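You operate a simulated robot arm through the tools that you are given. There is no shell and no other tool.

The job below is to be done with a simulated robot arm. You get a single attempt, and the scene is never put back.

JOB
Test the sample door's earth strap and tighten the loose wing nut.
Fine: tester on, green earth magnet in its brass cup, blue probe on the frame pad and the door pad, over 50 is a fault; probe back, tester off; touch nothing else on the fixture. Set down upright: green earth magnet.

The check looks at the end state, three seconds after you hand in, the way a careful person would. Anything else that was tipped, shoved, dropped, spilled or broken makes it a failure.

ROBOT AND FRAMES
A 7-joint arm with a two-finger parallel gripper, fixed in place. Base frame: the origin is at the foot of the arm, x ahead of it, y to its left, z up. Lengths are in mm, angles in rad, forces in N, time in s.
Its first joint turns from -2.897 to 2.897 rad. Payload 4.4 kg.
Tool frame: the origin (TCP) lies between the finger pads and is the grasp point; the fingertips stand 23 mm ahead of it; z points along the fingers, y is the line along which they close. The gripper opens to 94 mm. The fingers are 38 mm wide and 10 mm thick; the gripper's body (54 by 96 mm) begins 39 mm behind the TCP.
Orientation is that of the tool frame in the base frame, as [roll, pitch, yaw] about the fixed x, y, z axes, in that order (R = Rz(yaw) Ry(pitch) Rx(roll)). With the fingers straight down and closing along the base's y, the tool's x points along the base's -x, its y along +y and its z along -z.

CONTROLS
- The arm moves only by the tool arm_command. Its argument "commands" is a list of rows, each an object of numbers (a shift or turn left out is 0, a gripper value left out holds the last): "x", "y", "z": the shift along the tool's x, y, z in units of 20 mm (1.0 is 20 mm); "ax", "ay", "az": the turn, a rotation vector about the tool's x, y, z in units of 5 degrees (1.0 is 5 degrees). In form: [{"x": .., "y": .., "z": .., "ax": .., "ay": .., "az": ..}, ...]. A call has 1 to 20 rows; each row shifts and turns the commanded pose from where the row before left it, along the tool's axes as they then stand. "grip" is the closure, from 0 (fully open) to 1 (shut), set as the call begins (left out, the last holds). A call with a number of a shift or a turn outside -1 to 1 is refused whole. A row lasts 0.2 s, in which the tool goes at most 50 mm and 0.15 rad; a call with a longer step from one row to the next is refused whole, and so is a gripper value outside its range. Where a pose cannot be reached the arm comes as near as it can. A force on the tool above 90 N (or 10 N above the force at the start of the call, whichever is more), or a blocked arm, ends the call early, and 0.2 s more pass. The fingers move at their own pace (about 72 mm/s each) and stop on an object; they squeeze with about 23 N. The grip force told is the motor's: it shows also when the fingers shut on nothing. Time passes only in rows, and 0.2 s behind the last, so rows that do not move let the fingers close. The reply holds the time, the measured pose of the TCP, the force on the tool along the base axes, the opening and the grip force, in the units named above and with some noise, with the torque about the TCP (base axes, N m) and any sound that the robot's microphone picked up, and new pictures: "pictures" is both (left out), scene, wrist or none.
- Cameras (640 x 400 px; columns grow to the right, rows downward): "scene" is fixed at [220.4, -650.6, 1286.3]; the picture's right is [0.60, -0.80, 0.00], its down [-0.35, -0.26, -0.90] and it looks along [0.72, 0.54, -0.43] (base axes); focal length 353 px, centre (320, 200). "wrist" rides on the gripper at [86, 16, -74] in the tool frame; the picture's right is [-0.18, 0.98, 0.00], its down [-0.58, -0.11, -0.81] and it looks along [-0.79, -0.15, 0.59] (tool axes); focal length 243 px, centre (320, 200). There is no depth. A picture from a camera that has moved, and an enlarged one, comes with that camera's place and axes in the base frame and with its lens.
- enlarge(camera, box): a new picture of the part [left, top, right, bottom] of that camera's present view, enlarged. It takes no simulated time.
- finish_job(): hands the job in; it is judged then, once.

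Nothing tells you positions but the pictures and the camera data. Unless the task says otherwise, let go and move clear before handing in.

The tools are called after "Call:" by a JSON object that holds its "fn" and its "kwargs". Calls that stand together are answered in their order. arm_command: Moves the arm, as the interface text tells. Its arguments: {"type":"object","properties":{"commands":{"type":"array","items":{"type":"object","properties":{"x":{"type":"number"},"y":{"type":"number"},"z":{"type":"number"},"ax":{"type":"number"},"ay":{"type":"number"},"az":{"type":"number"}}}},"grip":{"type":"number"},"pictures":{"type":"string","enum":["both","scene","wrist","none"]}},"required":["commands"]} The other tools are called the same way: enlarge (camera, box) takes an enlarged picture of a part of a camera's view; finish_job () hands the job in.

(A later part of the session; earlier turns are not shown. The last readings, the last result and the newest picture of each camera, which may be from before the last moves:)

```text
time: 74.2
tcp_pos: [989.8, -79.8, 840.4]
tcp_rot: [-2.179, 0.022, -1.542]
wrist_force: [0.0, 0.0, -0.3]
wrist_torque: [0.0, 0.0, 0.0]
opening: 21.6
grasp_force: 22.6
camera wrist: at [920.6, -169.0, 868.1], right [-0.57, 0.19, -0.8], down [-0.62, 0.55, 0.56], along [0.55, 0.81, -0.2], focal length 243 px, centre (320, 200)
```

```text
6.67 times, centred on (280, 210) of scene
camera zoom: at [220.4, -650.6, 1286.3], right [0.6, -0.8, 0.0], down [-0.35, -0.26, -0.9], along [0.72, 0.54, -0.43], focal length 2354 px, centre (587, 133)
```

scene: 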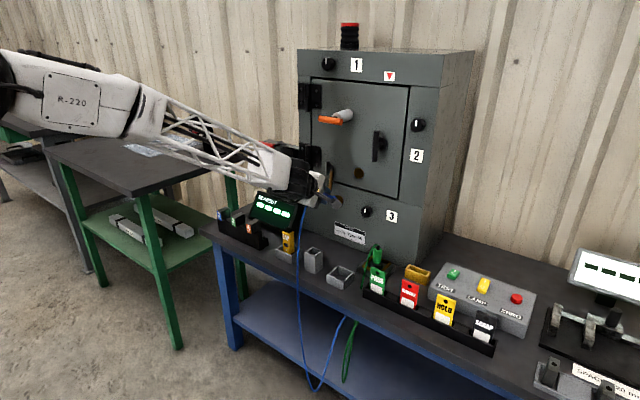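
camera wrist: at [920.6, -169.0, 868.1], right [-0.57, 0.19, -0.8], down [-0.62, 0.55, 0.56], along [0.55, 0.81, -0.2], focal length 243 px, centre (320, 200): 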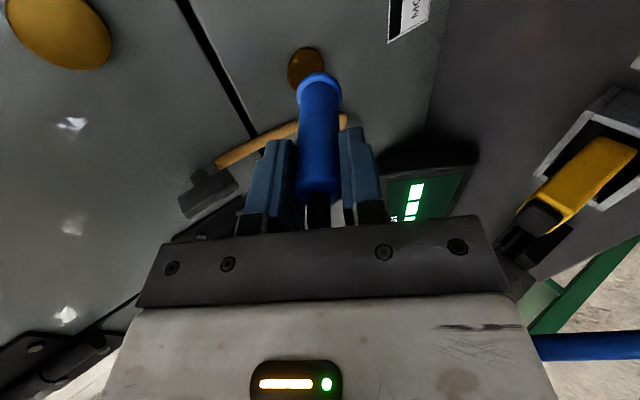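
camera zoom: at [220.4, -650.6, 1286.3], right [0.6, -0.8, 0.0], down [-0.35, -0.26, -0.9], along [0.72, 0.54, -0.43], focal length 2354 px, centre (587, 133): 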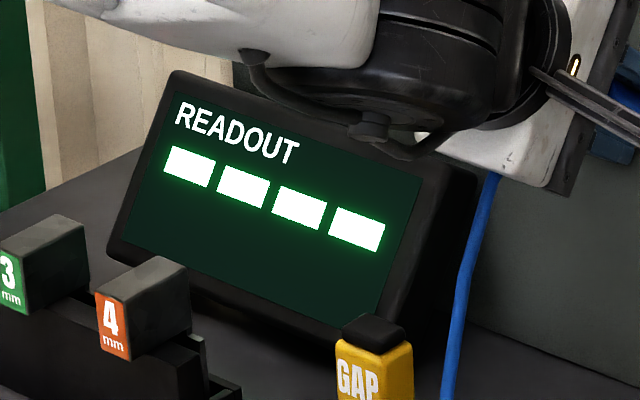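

The readout is fully visible from the scene camera, and the tip is about 18 mm in front of the frame pad's centre. Advancing straight in x in small steps.

Call:
{"fn": "arm_command", "kwargs": {"commands": [{"x": 0.01, "y": -0.143, "z": 0.205}, {"x": 0.01, "y": -0.143, "z": 0.205}, {"x": 0.01, "y": -0.143, "z": 0.205}, {}], "pictures": "none"}}

Call:
{"fn": "enlarge", "kwargs": {"camera": "scene", "box": [240, 180, 320, 240]}}

Call:
{"fn": "enlarge", "kwargs": {"camera": "wrist", "box": [250, 20, 390, 120]}}

```text
time: 75.2
tcp_pos: [1003.0, -80.2, 840.1]
tcp_rot: [-2.181, 0.024, -1.54]
wrist_force: [0.7, -0.1, -0.6]
wrist_torque: [-0.01, 0.03, 0.0]
opening: 21.9
grasp_force: 22.5
```

```text
6.67 times, centred on (280, 210) of scene
camera zoom: at [220.4, -650.6, 1286.3], right [0.6, -0.8, 0.0], down [-0.35, -0.26, -0.9], along [0.72, 0.54, -0.43], focal length 2354 px, centre (587, 133)
```

zoom: 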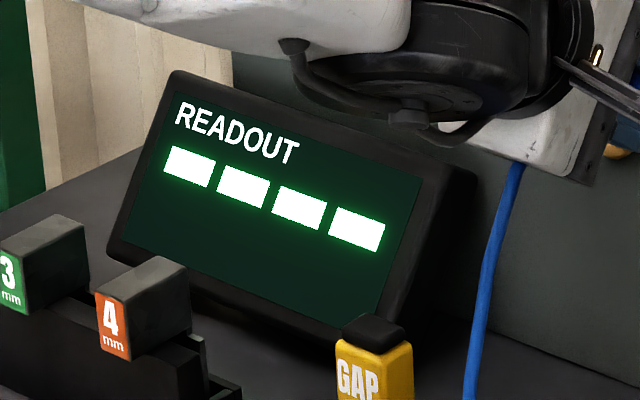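

```text
4.00 times, centred on (320, 70) of wrist
camera zoom: at [935.4, -169.5, 867.4], right [-0.57, 0.19, -0.8], down [-0.62, 0.55, 0.56], along [0.55, 0.81, -0.2], focal length 970 px, centre (320, 720)
```

zoom: 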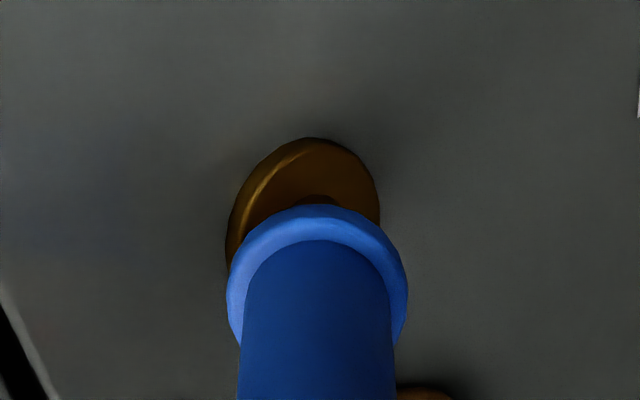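

Not touching yet; continuing 2 mm at a time.

Call:
{"fn": "arm_command", "kwargs": {"commands": [{"y": -0.057, "z": 0.082}, {"y": -0.057, "z": 0.082}, {}], "pictures": "none"}}

Call:
{"fn": "enlarge", "kwargs": {"camera": "scene", "box": [240, 180, 320, 240]}}

```text
time: 76.0
tcp_pos: [1007.3, -80.9, 838.9]
tcp_rot: [-2.177, 0.023, -1.541]
wrist_force: [-18.8, -2.7, 2.3]
wrist_torque: [-0.16, 0.74, -0.15]
opening: 22.4
grasp_force: 23.0
```

```text
6.67 times, centred on (280, 210) of scene
camera zoom: at [220.4, -650.6, 1286.3], right [0.6, -0.8, 0.0], down [-0.35, -0.26, -0.9], along [0.72, 0.54, -0.43], focal length 2354 px, centre (587, 133)
```

zoom: 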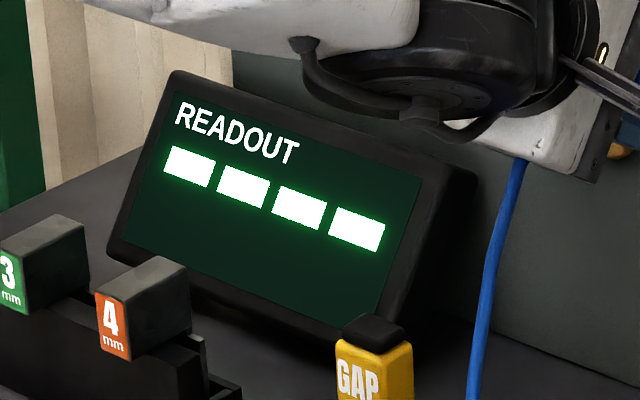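

Contact with 19 N but the readout still shows dashes; I'll hold a moment to let it settle.

Call:
{"fn": "arm_command", "kwargs": {"commands": [{}, {}, {}, {}, {}], "pictures": "both"}}

Call:
{"fn": "enlarge", "kwargs": {"camera": "scene", "box": [240, 180, 320, 240]}}

Call:
{"fn": "enlarge", "kwargs": {"camera": "wrist", "box": [250, 20, 390, 120]}}

```text
time: 77.2
tcp_pos: [1006.9, -80.8, 839.9]
tcp_rot: [-2.182, 0.023, -1.542]
wrist_force: [-12.9, -0.2, -1.6]
wrist_torque: [0.05, 0.72, 0.06]
opening: 22.2
grasp_force: 22.9
camera wrist: at [939.4, -169.3, 867.1], right [-0.57, 0.19, -0.8], down [-0.62, 0.55, 0.56], along [0.55, 0.81, -0.2], focal length 243 px, centre (320, 200)
```

scene: 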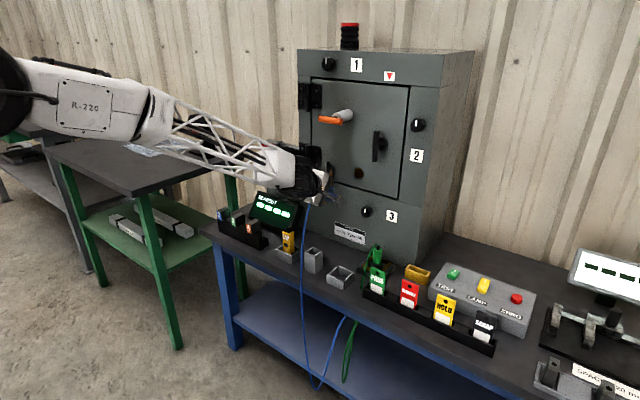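
wrist: 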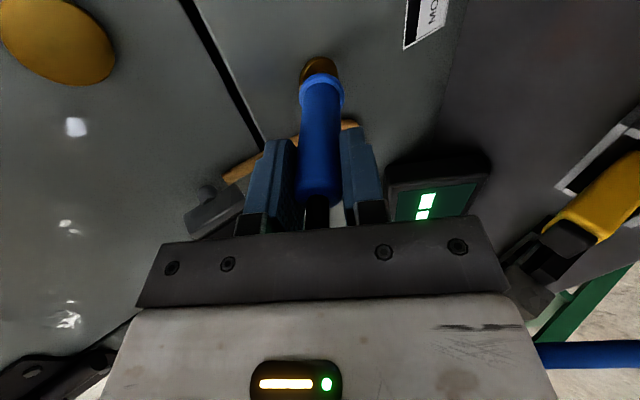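

```text
6.67 times, centred on (280, 210) of scene
camera zoom: at [220.4, -650.6, 1286.3], right [0.6, -0.8, 0.0], down [-0.35, -0.26, -0.9], along [0.72, 0.54, -0.43], focal length 2354 px, centre (587, 133)
```

zoom: 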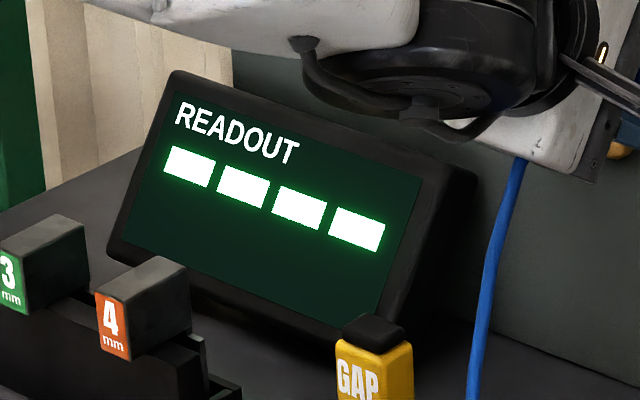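

```text
4.00 times, centred on (320, 70) of wrist
camera zoom: at [939.4, -169.3, 867.1], right [-0.57, 0.19, -0.8], down [-0.62, 0.55, 0.56], along [0.55, 0.81, -0.2], focal length 970 px, centre (320, 720)
```

zoom: 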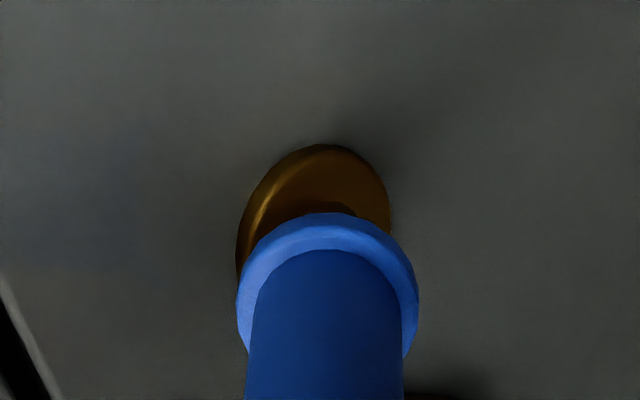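

Call:
{"fn": "enlarge", "kwargs": {"camera": "scene", "box": [540, 240, 640, 310]}}

Call:
{"fn": "enlarge", "kwargs": {"camera": "scene", "box": [425, 255, 545, 330]}}

Call:
{"fn": "enlarge", "kwargs": {"camera": "scene", "box": [295, 160, 359, 210]}}

Call:
{"fn": "enlarge", "kwargs": {"camera": "scene", "box": [345, 235, 415, 285]}}

```text
5.71 times, centred on (590, 275) of scene
camera zoom: at [220.4, -650.6, 1286.3], right [0.6, -0.8, 0.0], down [-0.35, -0.26, -0.9], along [0.72, 0.54, -0.43], focal length 2017 px, centre (-1223, -229)
```

zoom: 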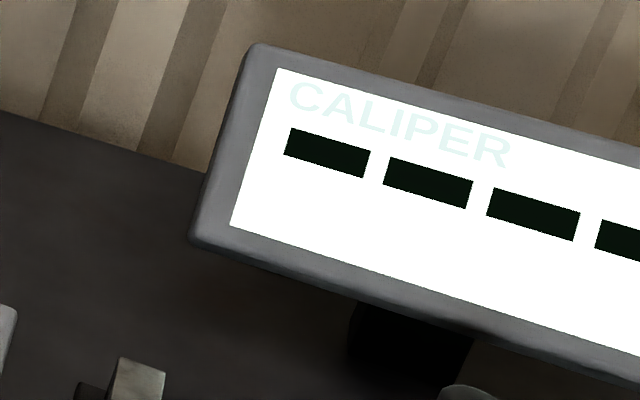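

```text
5.33 times, centred on (485, 292) of scene
camera zoom: at [220.4, -650.6, 1286.3], right [0.6, -0.8, 0.0], down [-0.35, -0.26, -0.9], along [0.72, 0.54, -0.43], focal length 1883 px, centre (-560, -293)
```

zoom: 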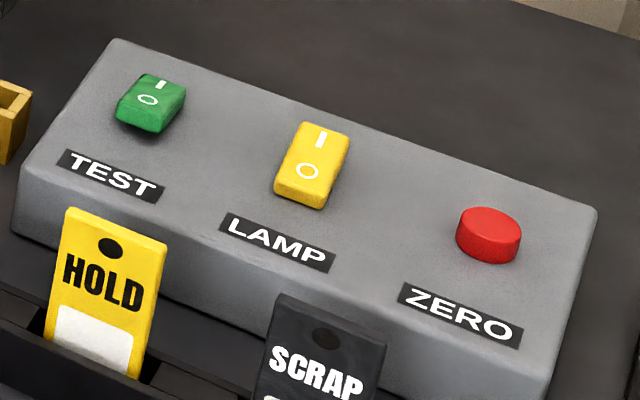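

```text
8.00 times, centred on (327, 185) of scene
camera zoom: at [220.4, -650.6, 1286.3], right [0.6, -0.8, 0.0], down [-0.35, -0.26, -0.9], along [0.72, 0.54, -0.43], focal length 2824 px, centre (264, 320)
```

zoom: 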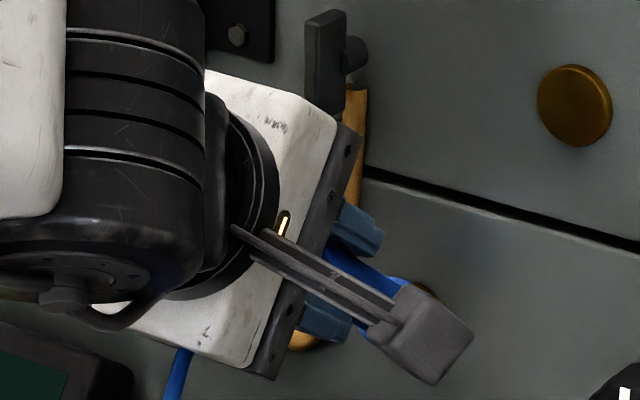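

```text
8.00 times, centred on (380, 260) of scene
camera zoom: at [220.4, -650.6, 1286.3], right [0.6, -0.8, 0.0], down [-0.35, -0.26, -0.9], along [0.72, 0.54, -0.43], focal length 2824 px, centre (-160, -280)
```

zoom: 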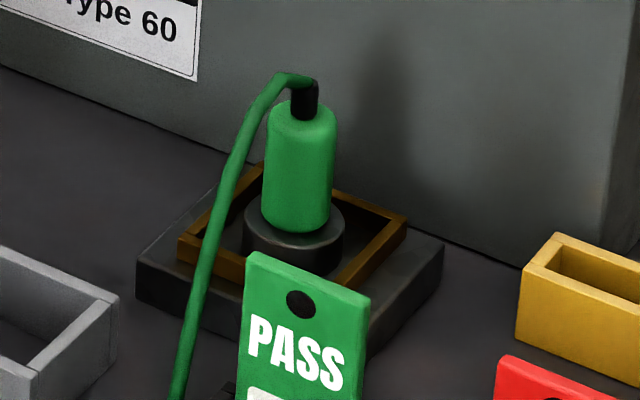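

The readout belongs to this tester (the other one is a caliper). Contact at 35° off the pad's normal may not count, so I'll back off a little and point the probe closer to perpendicular.

Call:
{"fn": "arm_command", "kwargs": {"commands": [{"y": 0.215, "z": -0.307}, {"y": 0.215, "z": -0.307}, {"ax": 1, "x": -0.01, "y": 0.375, "z": 0.112}, {"ax": 1, "x": -0.01, "y": 0.375, "z": 0.112}, {"ax": 1, "x": -0.01, "y": 0.375, "z": 0.112}, {"ax": 1, "x": -0.01, "y": 0.375, "z": 0.112}, {}], "pictures": "both"}}

```text
time: 78.8
tcp_pos: [1000.2, -80.3, 845.8]
tcp_rot: [-2.151, 0.02, -1.546]
wrist_force: [-0.4, 0.3, -0.4]
wrist_torque: [0.01, 0.01, 0.02]
opening: 21.9
grasp_force: 23.3
out of reach, approached as far as the arm can: row 3, 4, 5, 6
camera wrist: at [931.1, -169.6, 871.0], right [-0.54, 0.19, -0.82], down [-0.63, 0.55, 0.55], along [0.55, 0.81, -0.18], focal length 243 px, centre (320, 200)
```

scene: 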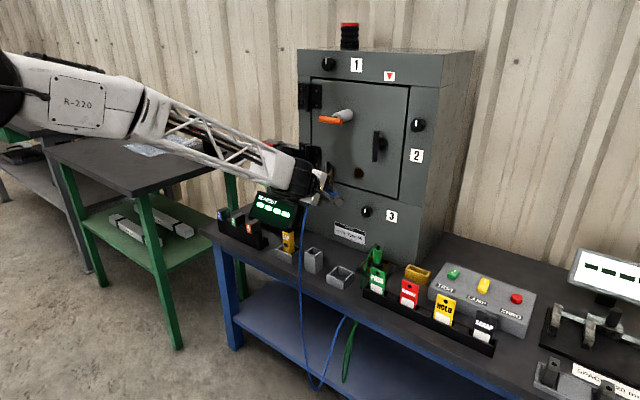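
wrist: 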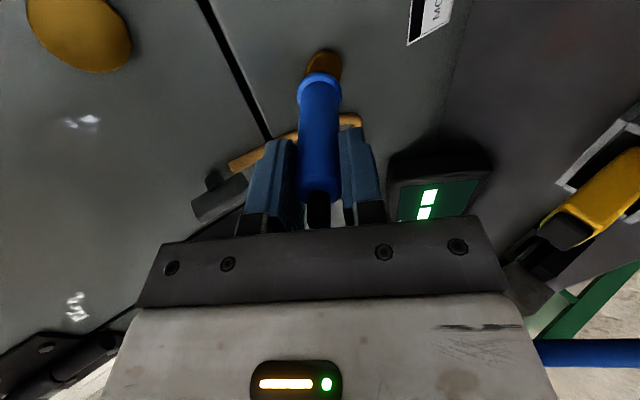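

More tilt isn't reachable at the frame pad in this arm posture, though horizontal worked earlier higher up and to the right. I'll go to the door pad first and try there with the probe nearly perpendicular.

Call:
{"fn": "arm_command", "kwargs": {"commands": [{"x": 0.632, "y": -0.07, "z": -0.905}, {"x": 0.632, "y": -0.07, "z": -0.905}, {"x": 0.632, "y": -0.07, "z": -0.905}, {"x": 0.632, "y": -0.07, "z": -0.905}, {"x": 0.632, "y": -0.07, "z": -0.905}, {"ax": 1}, {"ax": 1}, {"ax": 1}, {"ax": 1}, {"ax": 1}, {"ax": 1}, {}], "pictures": "both"}}

```text
time: 81.4
tcp_pos: [930.4, -146.8, 899.7]
tcp_rot: [-2.156, 0.024, -1.544]
wrist_force: [-0.2, -0.3, -0.9]
wrist_torque: [-0.01, 0.0, 0.0]
opening: 22.0
grasp_force: 22.6
out of reach, approached as far as the arm can: row 6, 7, 8, 9, 10, 11
camera wrist: at [860.3, -234.6, 925.2], right [-0.55, 0.19, -0.81], down [-0.63, 0.55, 0.55], along [0.55, 0.81, -0.18], focal length 243 px, centre (320, 200)
```

scene: 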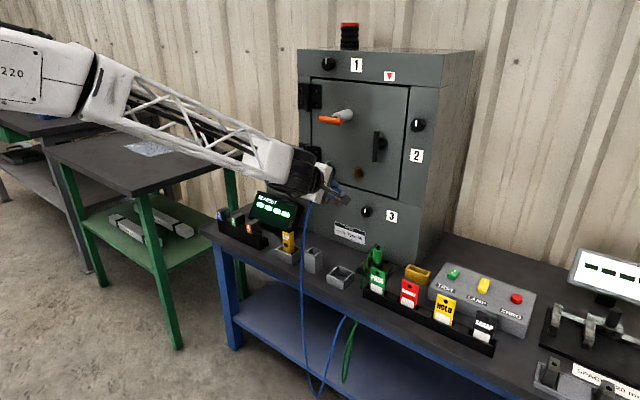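
wrist: 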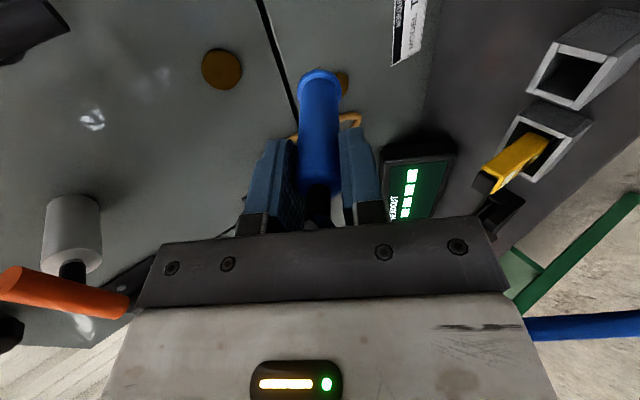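

The limit here is joint 7, because the forearm now comes from the left. Rotating the tool the other way (+270°) frees it and puts the camera on top. I'm doing that here in free air, with the probe held along the tool axis.

Call:
{"fn": "arm_command", "kwargs": {"commands": [{"az": 1}, {"az": 1}, {"az": 1}, {"az": 1}, {"az": 1}, {"az": 1}, {"az": 1}, {"az": 1}, {"az": 1}, {"az": 1}, {"az": 1}, {"az": 1}, {"az": 1}, {"az": 1}, {"az": 1}, {"az": 1}, {"az": 1}, {"az": 1}, {"az": 1}, {"az": 1}], "pictures": "scene"}}

Call:
{"fn": "arm_command", "kwargs": {"commands": [{"az": 1}, {"az": 1}, {"az": 1}, {"az": 1}, {"az": 1}, {"az": 1}, {"az": 1}, {"az": 1}, {"az": 1}, {"az": 1}, {"az": 1}, {"az": 1}, {"az": 1}, {"az": 1}, {"az": 1}, {"az": 1}, {"az": 1}, {"az": 1}, {"az": 1}, {"az": 1}], "pictures": "scene"}}

```text
time: 85.6
tcp_pos: [928.1, -146.9, 900.3]
tcp_rot: [2.847, 0.956, 2.828]
wrist_force: [0.2, 0.4, -0.7]
wrist_torque: [0.0, 0.0, 0.0]
opening: 21.9
grasp_force: 22.6
```

scene: 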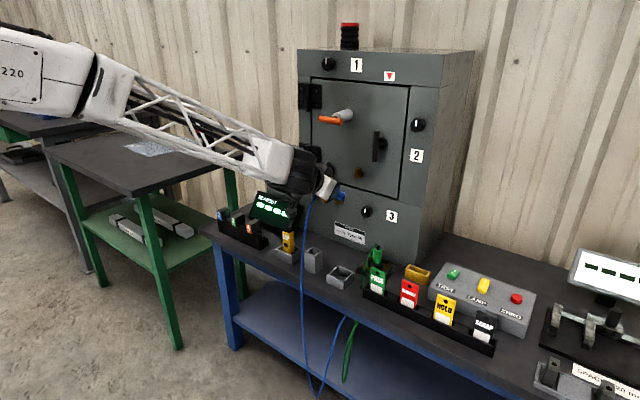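

```text
time: 89.8
tcp_pos: [930.1, -147.4, 900.3]
tcp_rot: [2.19, -0.315, 1.395]
wrist_force: [0.7, -0.9, -0.5]
wrist_torque: [0.01, 0.0, 0.01]
opening: 21.9
grasp_force: 23.2
```

scene: 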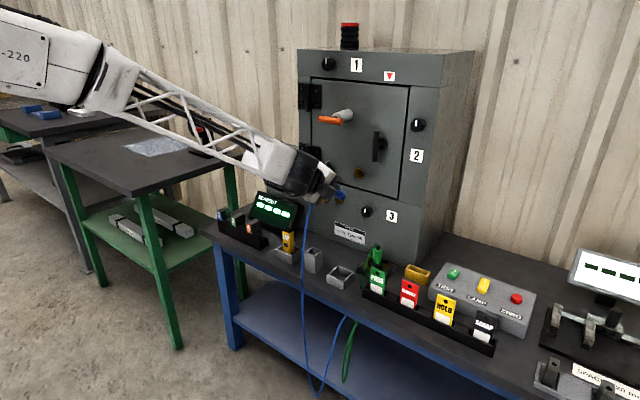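

Call:
{"fn": "arm_command", "kwargs": {"commands": [{"az": 1}, {"az": 1}, {"az": 1}, {"az": 1}, {"az": 1}, {"az": 1}, {"az": 1}, {"az": 1}, {"az": 1}, {"az": 1}, {"az": 1}, {"az": 1}, {"az": 1}, {"az": 1}, {}], "pictures": "both"}}

```text
time: 93.0
tcp_pos: [930.2, -146.2, 899.0]
tcp_rot: [-3.099, -0.987, -0.01]
wrist_force: [-0.2, -0.7, -0.8]
wrist_torque: [-0.02, 0.01, 0.01]
opening: 22.1
grasp_force: 23.2
camera wrist: at [915.6, -165.8, 1012.5], right [-0.08, -0.98, -0.18], down [-1.0, 0.08, -0.04], along [0.05, 0.17, -0.98], focal length 243 px, centre (320, 200)
```

scene: 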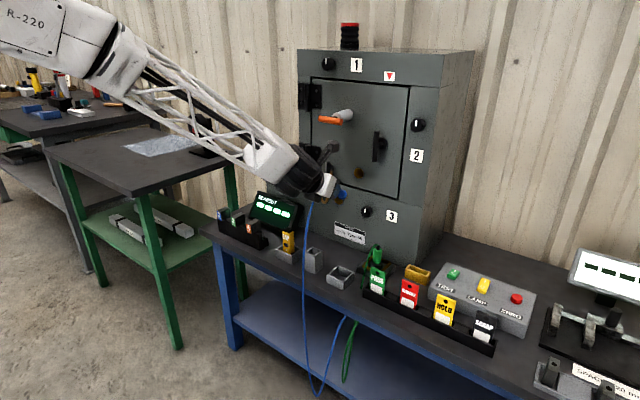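
wrist: 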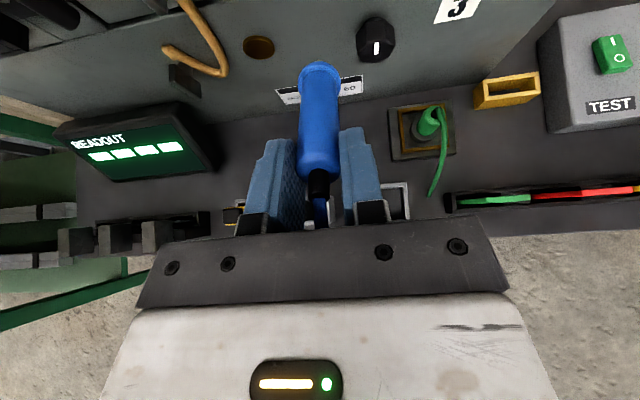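

The camera is now on top with a clear upright view of the readout, frame pad and bench. Trying more tilt from here.

Call:
{"fn": "arm_command", "kwargs": {"commands": [{"ay": 1}, {"ay": 1}, {"ay": 1}, {"ay": 1}, {"ay": 1}, {}], "pictures": "both"}}

```text
time: 94.4
tcp_pos: [929.7, -147.8, 900.2]
tcp_rot: [-2.987, -1.418, -0.127]
wrist_force: [0.2, 0.4, -0.5]
wrist_torque: [-0.01, 0.01, 0.03]
opening: 21.8
grasp_force: 22.8
camera wrist: at [869.3, -166.7, 995.7], right [0.0, -0.98, -0.2], down [-0.89, 0.1, -0.45], along [0.46, 0.18, -0.87], focal length 243 px, centre (320, 200)
```

scene: 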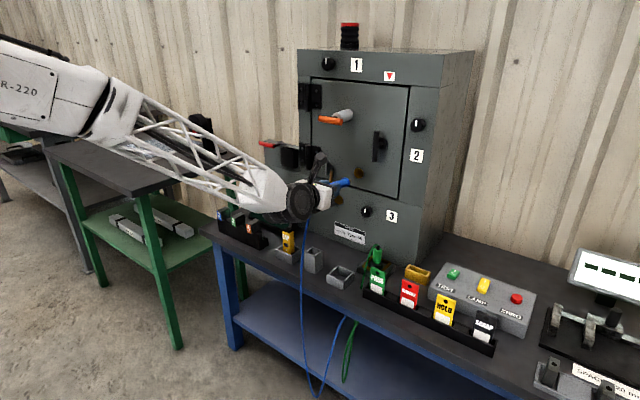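
wrist: 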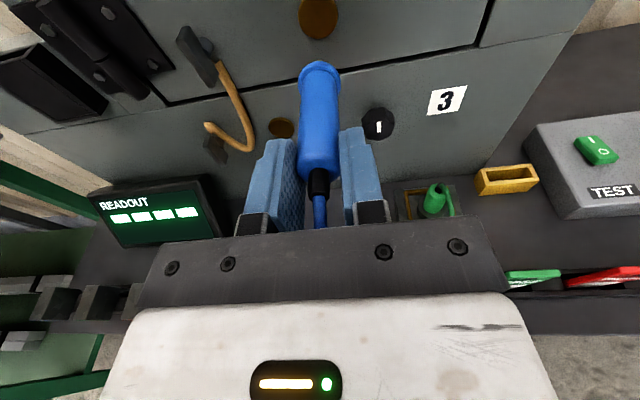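

Now the probe points nearly horizontal, with readout, pads and both nuts all in view. Advancing toward the door pad.

Call:
{"fn": "arm_command", "kwargs": {"commands": [{"x": 0.25, "y": 0.033, "z": 0.753}, {"x": 0.25, "y": 0.033, "z": 0.753}, {"x": 0.25, "y": 0.033, "z": 0.753}, {}], "pictures": "both"}}

Call:
{"fn": "enlarge", "kwargs": {"camera": "wrist", "box": [250, 0, 410, 110]}}

```text
time: 95.4
tcp_pos: [977.1, -148.8, 906.7]
tcp_rot: [-2.985, -1.422, -0.13]
wrist_force: [-0.2, -0.1, -0.4]
wrist_torque: [0.0, 0.0, 0.01]
opening: 21.8
grasp_force: 23.2
camera wrist: at [915.9, -167.6, 1002.9], right [0.0, -0.98, -0.21], down [-0.89, 0.1, -0.45], along [0.46, 0.18, -0.87], focal length 243 px, centre (320, 200)
```

scene: 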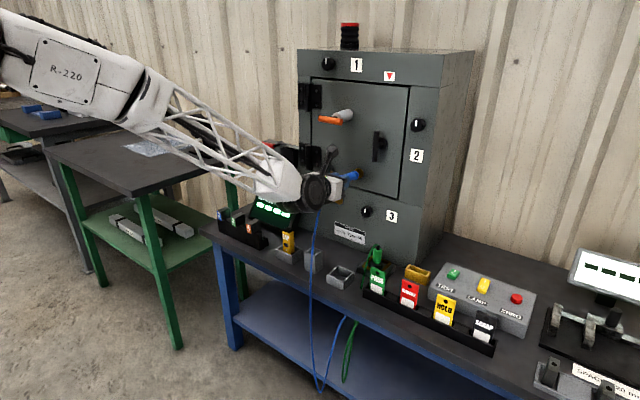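
wrist: 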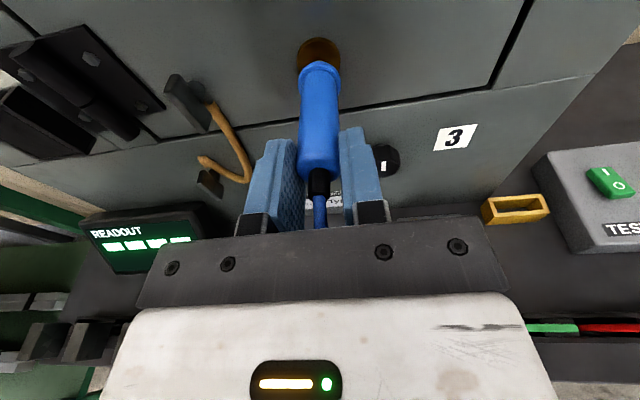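

```text
3.64 times, centred on (330, 55) of wrist
camera zoom: at [915.9, -167.6, 1002.9], right [0.0, -0.98, -0.21], down [-0.89, 0.1, -0.45], along [0.46, 0.18, -0.87], focal length 882 px, centre (284, 727)
```

zoom: 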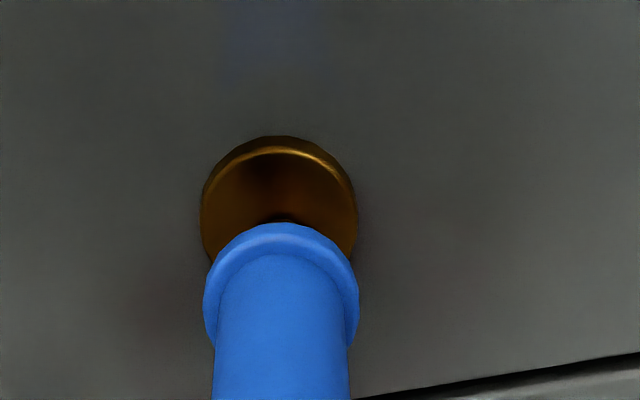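

Tip is centred on the door pad, about 15 mm away. Creeping in.

Call:
{"fn": "arm_command", "kwargs": {"commands": [{"x": 0.03, "y": 0.005, "z": 0.198}, {"x": 0.03, "y": 0.005, "z": 0.198}, {"x": 0.015, "z": 0.1}, {"x": 0.015, "z": 0.1}, {}], "pictures": "none"}}

Call:
{"fn": "enlarge", "kwargs": {"camera": "scene", "box": [240, 180, 320, 240]}}

Call:
{"fn": "enlarge", "kwargs": {"camera": "wrist", "box": [70, 190, 230, 290]}}

```text
time: 96.6
tcp_pos: [988.4, -146.5, 908.3]
tcp_rot: [-2.982, -1.421, -0.132]
wrist_force: [-11.4, -2.0, -0.3]
wrist_torque: [-0.05, 0.11, -0.31]
opening: 21.5
grasp_force: 23.1
```

```text
6.67 times, centred on (280, 210) of scene
camera zoom: at [220.4, -650.6, 1286.3], right [0.6, -0.8, 0.0], down [-0.35, -0.26, -0.9], along [0.72, 0.54, -0.43], focal length 2354 px, centre (587, 133)
```

zoom: 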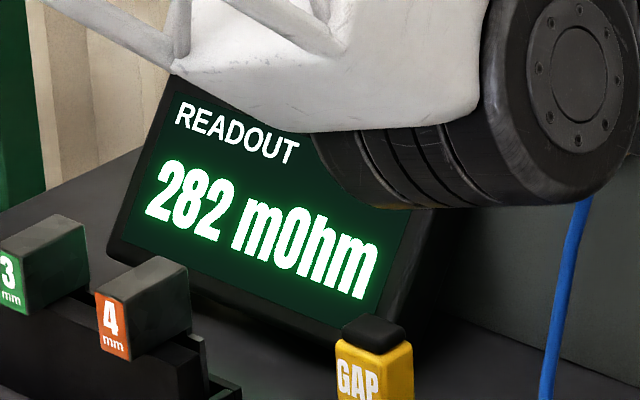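

```text
4.00 times, centred on (150, 240) of wrist
camera zoom: at [927.7, -167.4, 1003.4], right [0.0, -0.98, -0.21], down [-0.89, 0.1, -0.45], along [0.46, 0.18, -0.87], focal length 970 px, centre (1000, 40)
```

zoom: 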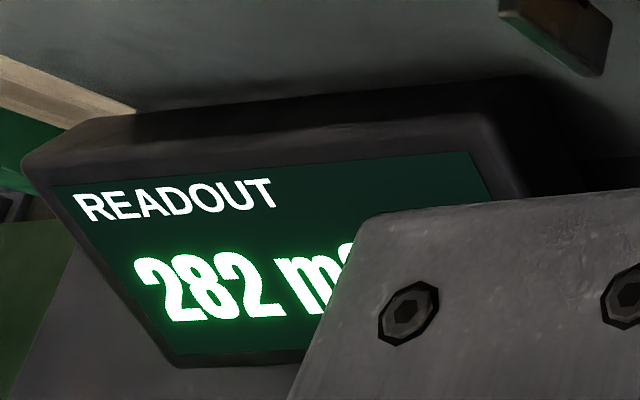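

The door pad reads **282 mOhm** – over 50, a fault (and the first frame-pad attempt was just too oblique). Backing off and moving to the frame pad in this near-horizontal orientation.

Call:
{"fn": "arm_command", "kwargs": {"commands": [{"x": -0.13, "z": -0.865}, {"x": -0.13, "z": -0.865}, {"x": -0.908, "y": -0.533, "z": 0.153}, {"x": -0.908, "y": -0.533, "z": 0.153}, {"x": -0.908, "y": -0.533, "z": 0.153}, {}], "pictures": "both"}}

```text
time: 98.0
tcp_pos: [953.9, -114.8, 852.3]
tcp_rot: [-2.988, -1.421, -0.128]
wrist_force: [-0.8, 0.8, -0.9]
wrist_torque: [0.03, 0.02, 0.01]
opening: 21.3
grasp_force: 22.8
camera wrist: at [892.6, -134.3, 948.8], right [0.0, -0.98, -0.2], down [-0.89, 0.1, -0.45], along [0.46, 0.18, -0.87], focal length 243 px, centre (320, 200)
```

scene: 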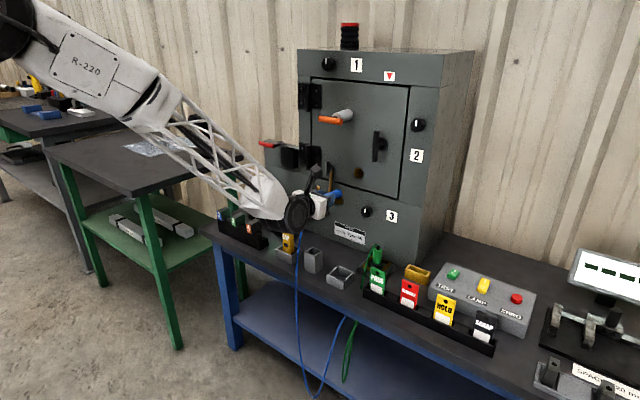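
wrist: 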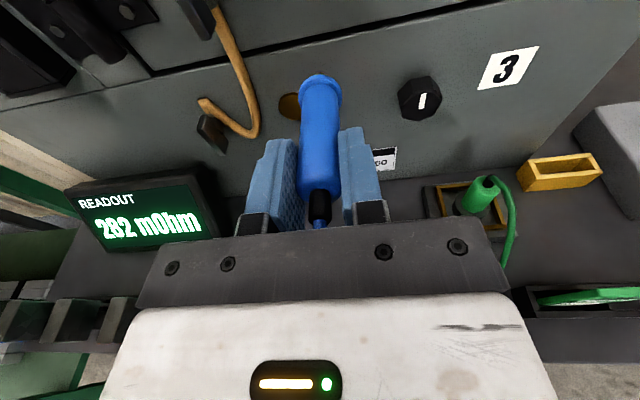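

Call:
{"fn": "arm_command", "kwargs": {"commands": [{"x": -0.908, "y": -0.533, "z": 0.153}, {"x": -0.908, "y": -0.533, "z": 0.153}, {"x": -0.908, "y": -0.533, "z": 0.153}, {}], "pictures": "both"}}

Call:
{"fn": "enlarge", "kwargs": {"camera": "wrist", "box": [230, 20, 410, 140]}}

Call:
{"fn": "enlarge", "kwargs": {"camera": "scene", "box": [240, 170, 370, 260]}}

```text
time: 99.0
tcp_pos: [954.5, -90.4, 800.1]
tcp_rot: [-2.973, -1.417, -0.127]
wrist_force: [-0.2, 0.5, -0.7]
wrist_torque: [0.0, 0.01, 0.01]
opening: 21.6
grasp_force: 23.3
out of reach, approached as far as the arm can: row 3
camera wrist: at [894.4, -110.2, 896.1], right [0.01, -0.98, -0.21], down [-0.89, 0.09, -0.45], along [0.46, 0.19, -0.87], focal length 243 px, centre (320, 200)
```

scene: 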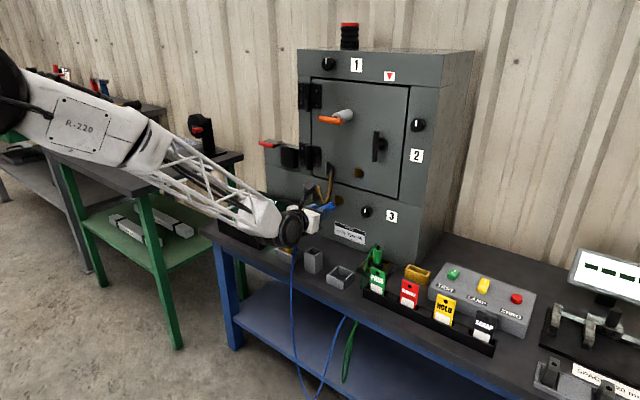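
wrist: 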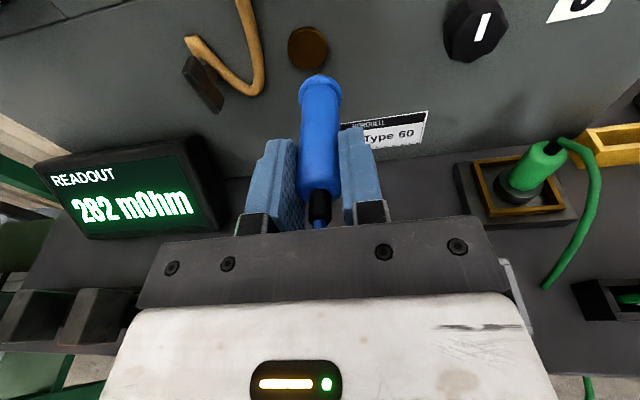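

```text
3.33 times, centred on (320, 80) of wrist
camera zoom: at [894.4, -110.2, 896.1], right [0.01, -0.98, -0.21], down [-0.89, 0.09, -0.45], along [0.46, 0.19, -0.87], focal length 809 px, centre (320, 600)
```

zoom: 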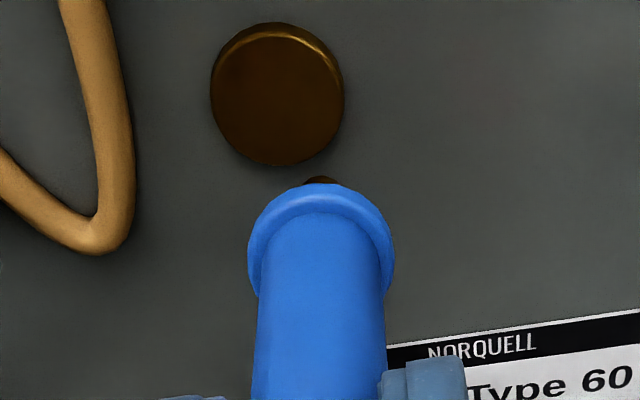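

```text
4.44 times, centred on (305, 215) of scene
camera zoom: at [220.4, -650.6, 1286.3], right [0.6, -0.8, 0.0], down [-0.35, -0.26, -0.9], along [0.72, 0.54, -0.43], focal length 1569 px, centre (387, 133)
```

zoom: 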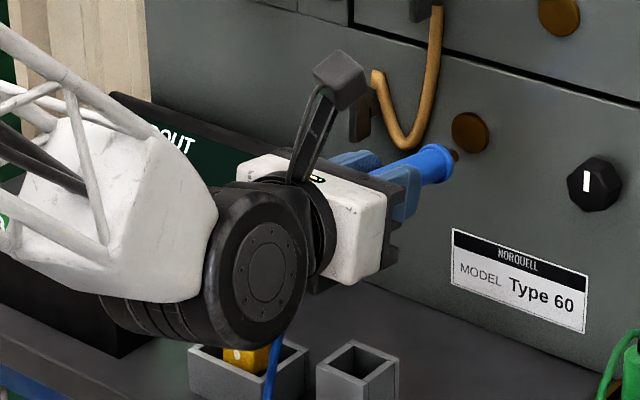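

The tip is about 38 mm short of the frame pad and 10 mm to the right of it. Moving forward and slightly left.

Call:
{"fn": "arm_command", "kwargs": {"commands": [{"x": 0.08, "y": -0.13, "z": 0.42}, {"x": 0.08, "y": -0.13, "z": 0.42}, {"x": 0.08, "y": -0.13, "z": 0.42}, {}], "pictures": "both"}}

Call:
{"fn": "enlarge", "kwargs": {"camera": "wrist", "box": [230, 20, 410, 140]}}

```text
time: 100.0
tcp_pos: [955.2, -89.7, 800.6]
tcp_rot: [-2.974, -1.417, -0.128]
wrist_force: [-0.1, -0.6, -0.5]
wrist_torque: [0.03, 0.01, 0.0]
opening: 21.4
grasp_force: 23.1
out of reach, approached as far as the arm can: row 1, 2, 3
camera wrist: at [894.4, -110.2, 896.3], right [0.01, -0.98, -0.21], down [-0.89, 0.09, -0.45], along [0.46, 0.19, -0.87], focal length 243 px, centre (320, 200)
```

scene: 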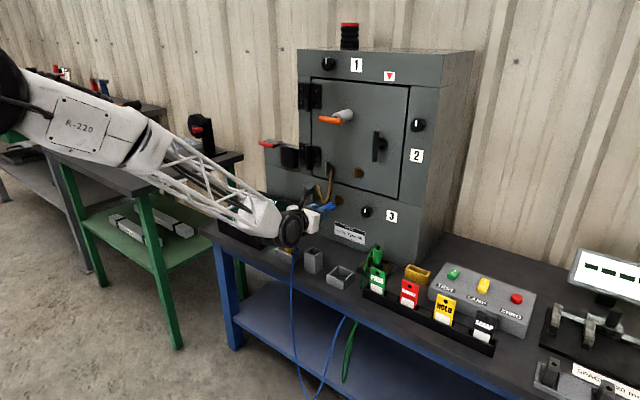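
wrist: 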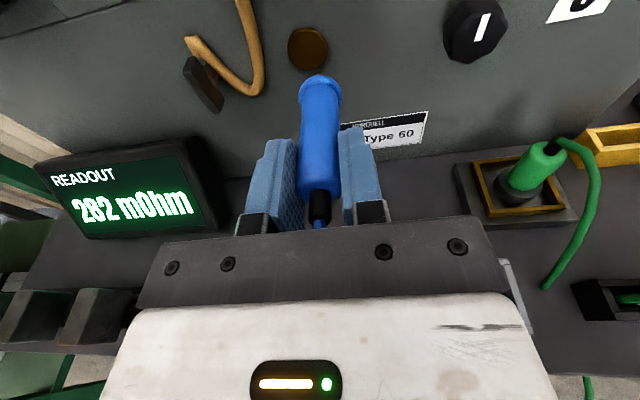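

```text
3.33 times, centred on (320, 80) of wrist
camera zoom: at [894.4, -110.2, 896.3], right [0.01, -0.98, -0.21], down [-0.89, 0.09, -0.45], along [0.46, 0.19, -0.87], focal length 809 px, centre (320, 600)
```

zoom: 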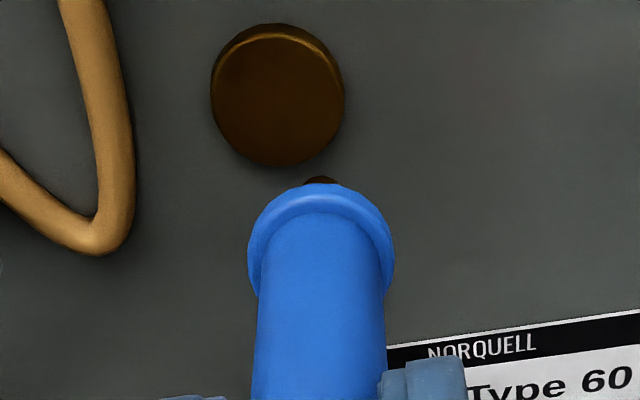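

This exact pose is just out of reach; a slightly steeper approach (about 20° off the normal) puts the hand higher and should be reachable. Adjusting the tilt to about 70°.

Call:
{"fn": "arm_command", "kwargs": {"commands": [{"x": 0.5}, {"x": 0.5}, {"ay": -1}, {"ay": -1}, {"ay": -0.2}, {}], "pictures": "wrist"}}

```text
time: 101.4
tcp_pos: [953.7, -91.0, 824.3]
tcp_rot: [-3.07, -1.227, -0.041]
wrist_force: [-0.2, -0.1, -0.8]
wrist_torque: [-0.03, 0.02, 0.0]
opening: 21.5
grasp_force: 22.4
out of reach, approached as far as the arm can: row 2
camera wrist: at [910.9, -110.1, 929.6], right [-0.04, -0.98, -0.2], down [-0.96, 0.09, -0.28], along [0.29, 0.18, -0.94], focal length 243 px, centre (320, 200)
```

wrist: 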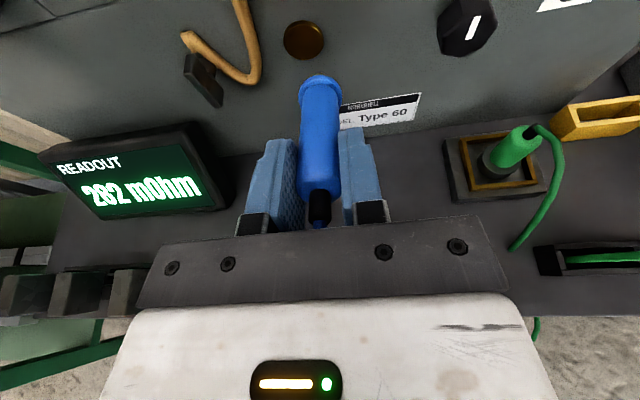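

Now at 70° tilt without complaint. Advancing toward the frame pad.

Call:
{"fn": "arm_command", "kwargs": {"commands": [{"x": 0.11, "y": -0.17, "z": 0.56}, {"x": 0.11, "y": -0.17, "z": 0.56}, {"x": 0.1, "y": -0.17, "z": 0.5}, {}], "pictures": "both"}}

Call:
{"fn": "enlarge", "kwargs": {"camera": "wrist", "box": [230, 20, 410, 140]}}

```text
time: 102.4
tcp_pos: [984.0, -78.1, 819.6]
tcp_rot: [-3.07, -1.229, -0.039]
wrist_force: [0.7, -0.4, -0.2]
wrist_torque: [0.0, 0.0, -0.02]
opening: 21.5
grasp_force: 22.9
camera wrist: at [943.1, -98.7, 924.7], right [-0.04, -0.98, -0.2], down [-0.96, 0.09, -0.28], along [0.29, 0.18, -0.94], focal length 243 px, centre (320, 200)
```

scene: 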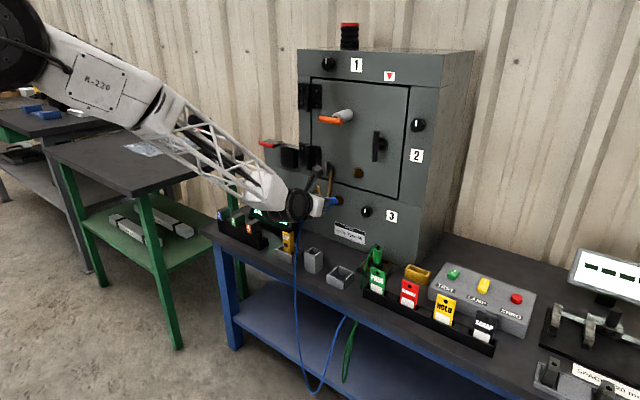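
wrist: 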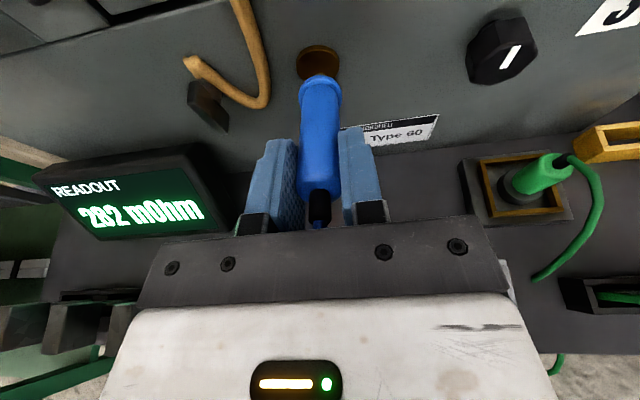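

```text
3.33 times, centred on (320, 80) of wrist
camera zoom: at [943.1, -98.7, 924.7], right [-0.04, -0.98, -0.2], down [-0.96, 0.09, -0.28], along [0.29, 0.18, -0.94], focal length 809 px, centre (320, 600)
```

zoom: 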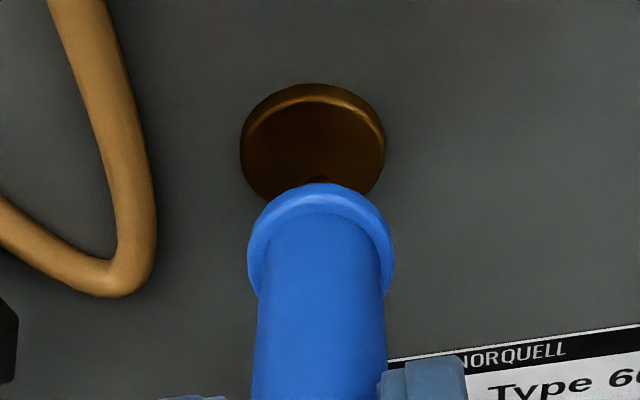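

Tip is aligned with the frame pad, about 12 mm off. Creeping in.

Call:
{"fn": "arm_command", "kwargs": {"commands": [{"x": 0.05, "y": 0.003, "z": 0.141}, {"x": 0.05, "y": 0.003, "z": 0.141}, {"x": 0.05, "y": 0.003, "z": 0.141}, {"x": 0.034, "y": 0.002, "z": 0.094}, {}], "pictures": "none"}}

Call:
{"fn": "enlarge", "kwargs": {"camera": "wrist", "box": [20, 140, 230, 260]}}

```text
time: 103.6
tcp_pos: [993.9, -78.8, 817.8]
tcp_rot: [-3.072, -1.228, -0.041]
wrist_force: [-13.9, -1.0, -1.1]
wrist_torque: [-0.02, 0.51, -0.05]
opening: 21.3
grasp_force: 22.7
```

```text
3.05 times, centred on (125, 200) of wrist
camera zoom: at [953.3, -98.8, 924.0], right [-0.04, -0.98, -0.2], down [-0.96, 0.09, -0.27], along [0.29, 0.18, -0.94], focal length 739 px, centre (914, 200)
```

zoom: 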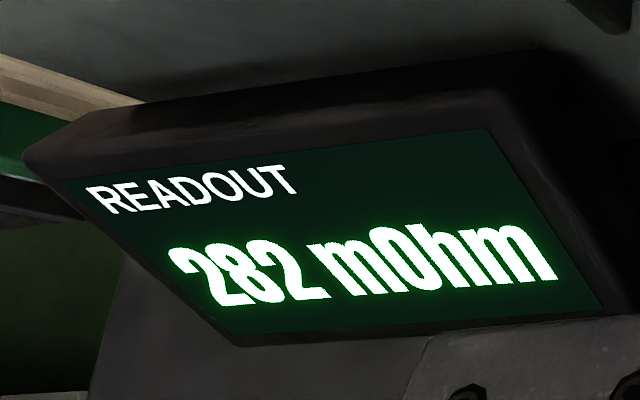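

Call:
{"fn": "arm_command", "kwargs": {"commands": [{}, {}, {}, {}, {}], "pictures": "wrist"}}

Call:
{"fn": "enlarge", "kwargs": {"camera": "wrist", "box": [20, 140, 230, 260]}}

Call:
{"fn": "enlarge", "kwargs": {"camera": "wrist", "box": [260, 20, 380, 100]}}

```text
time: 104.8
tcp_pos: [995.8, -79.3, 819.2]
tcp_rot: [-3.072, -1.229, -0.041]
wrist_force: [-12.6, 0.6, -1.4]
wrist_torque: [-0.04, 0.47, 0.04]
opening: 21.4
grasp_force: 22.7
camera wrist: at [953.6, -98.8, 924.9], right [-0.04, -0.98, -0.2], down [-0.96, 0.09, -0.28], along [0.29, 0.18, -0.94], focal length 243 px, centre (320, 200)
```

wrist: 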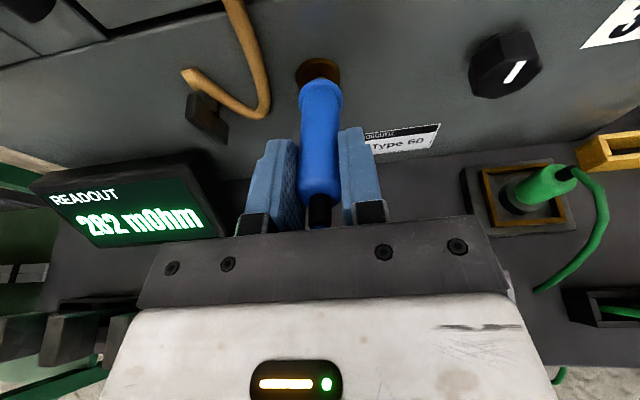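

```text
3.05 times, centred on (125, 200) of wrist
camera zoom: at [953.6, -98.8, 924.9], right [-0.04, -0.98, -0.2], down [-0.96, 0.09, -0.28], along [0.29, 0.18, -0.94], focal length 739 px, centre (914, 200)
```

zoom: 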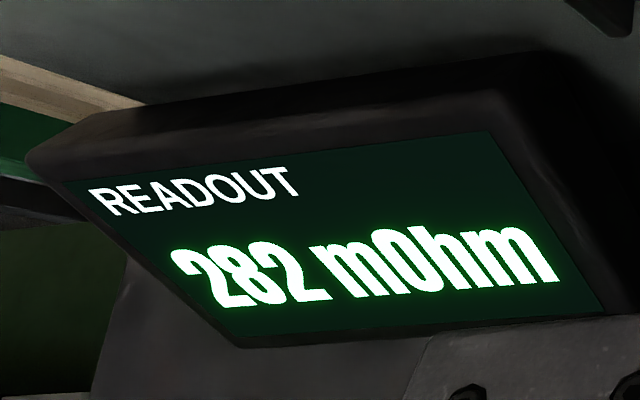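

```text
5.00 times, centred on (320, 60) of wrist
camera zoom: at [953.6, -98.8, 924.9], right [-0.04, -0.98, -0.2], down [-0.96, 0.09, -0.28], along [0.29, 0.18, -0.94], focal length 1213 px, centre (320, 900)
```

zoom: 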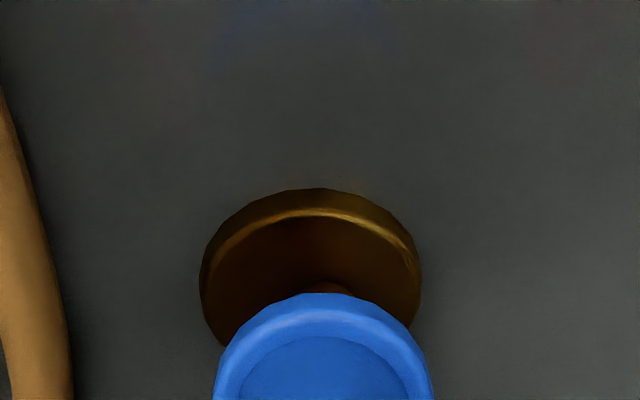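

The display may just be holding the door-pad value: contact at 20° off normal might not register. I'll back off slightly and try a more perpendicular approach here.

Call:
{"fn": "arm_command", "kwargs": {"commands": [{"x": -0.2, "z": -0.565}, {"ay": 0.8, "x": -0.3, "z": 0.1}, {"ay": 0.8, "x": -0.3, "z": 0.1}, {"ay": 0.6, "x": -0.25, "z": 0.05}, {}], "pictures": "wrist"}}

```text
time: 106.0
tcp_pos: [976.0, -87.7, 806.5]
tcp_rot: [-2.973, -1.419, -0.127]
wrist_force: [0.2, 0.4, -1.3]
wrist_torque: [-0.01, -0.01, -0.02]
opening: 21.1
grasp_force: 23.1
out of reach, approached as far as the arm can: row 3, 4
camera wrist: at [914.4, -107.8, 903.7], right [0.01, -0.98, -0.21], down [-0.89, 0.09, -0.45], along [0.46, 0.19, -0.87], focal length 243 px, centre (320, 200)
```

wrist: 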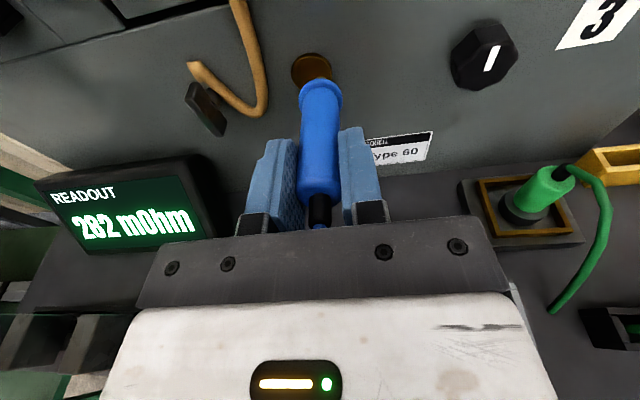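

Now 81° tilt; the tip lines up within the pad's disc though a bit right and high of centre. Pushing straight forward.

Call:
{"fn": "arm_command", "kwargs": {"commands": [{"x": 0.03, "y": 0.008, "z": 0.198}, {"x": 0.03, "y": 0.008, "z": 0.198}, {"x": 0.03, "y": 0.008, "z": 0.198}, {}], "pictures": "wrist"}}

Call:
{"fn": "enlarge", "kwargs": {"camera": "wrist", "box": [260, 20, 380, 100]}}

```text
time: 107.0
tcp_pos: [987.0, -88.3, 807.0]
tcp_rot: [-2.977, -1.418, -0.129]
wrist_force: [0.4, 0.1, -0.3]
wrist_torque: [0.01, 0.01, -0.01]
opening: 21.2
grasp_force: 23.3
camera wrist: at [926.0, -108.2, 904.1], right [0.01, -0.98, -0.21], down [-0.89, 0.09, -0.45], along [0.46, 0.19, -0.87], focal length 243 px, centre (320, 200)
```

wrist: 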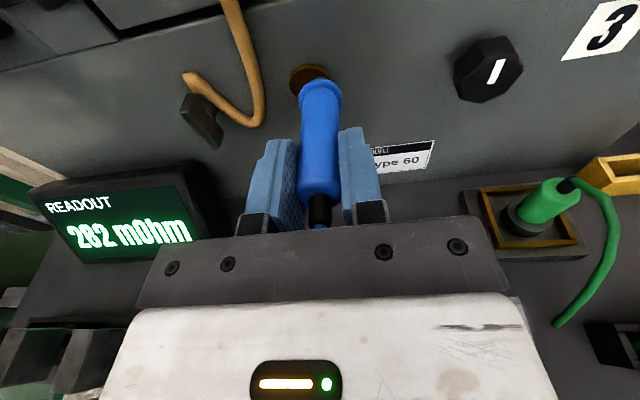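

```text
5.00 times, centred on (320, 60) of wrist
camera zoom: at [926.0, -108.2, 904.1], right [0.01, -0.98, -0.21], down [-0.89, 0.09, -0.45], along [0.46, 0.19, -0.87], focal length 1213 px, centre (320, 900)
```

zoom: 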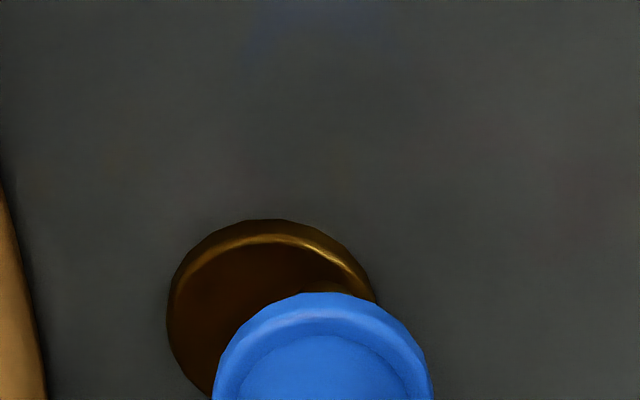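

Forward works. I'll try a small nudge left and down toward the pad's centre.

Call:
{"fn": "arm_command", "kwargs": {"commands": [{"y": -0.25}, {"x": -0.2}, {}], "pictures": "none"}}

```text
time: 107.8
tcp_pos: [986.7, -87.9, 804.8]
tcp_rot: [-2.975, -1.416, -0.128]
wrist_force: [0.2, -0.5, -1.9]
wrist_torque: [-0.01, 0.01, 0.04]
opening: 21.5
grasp_force: 22.8
out of reach, approached as far as the arm can: row 1
```

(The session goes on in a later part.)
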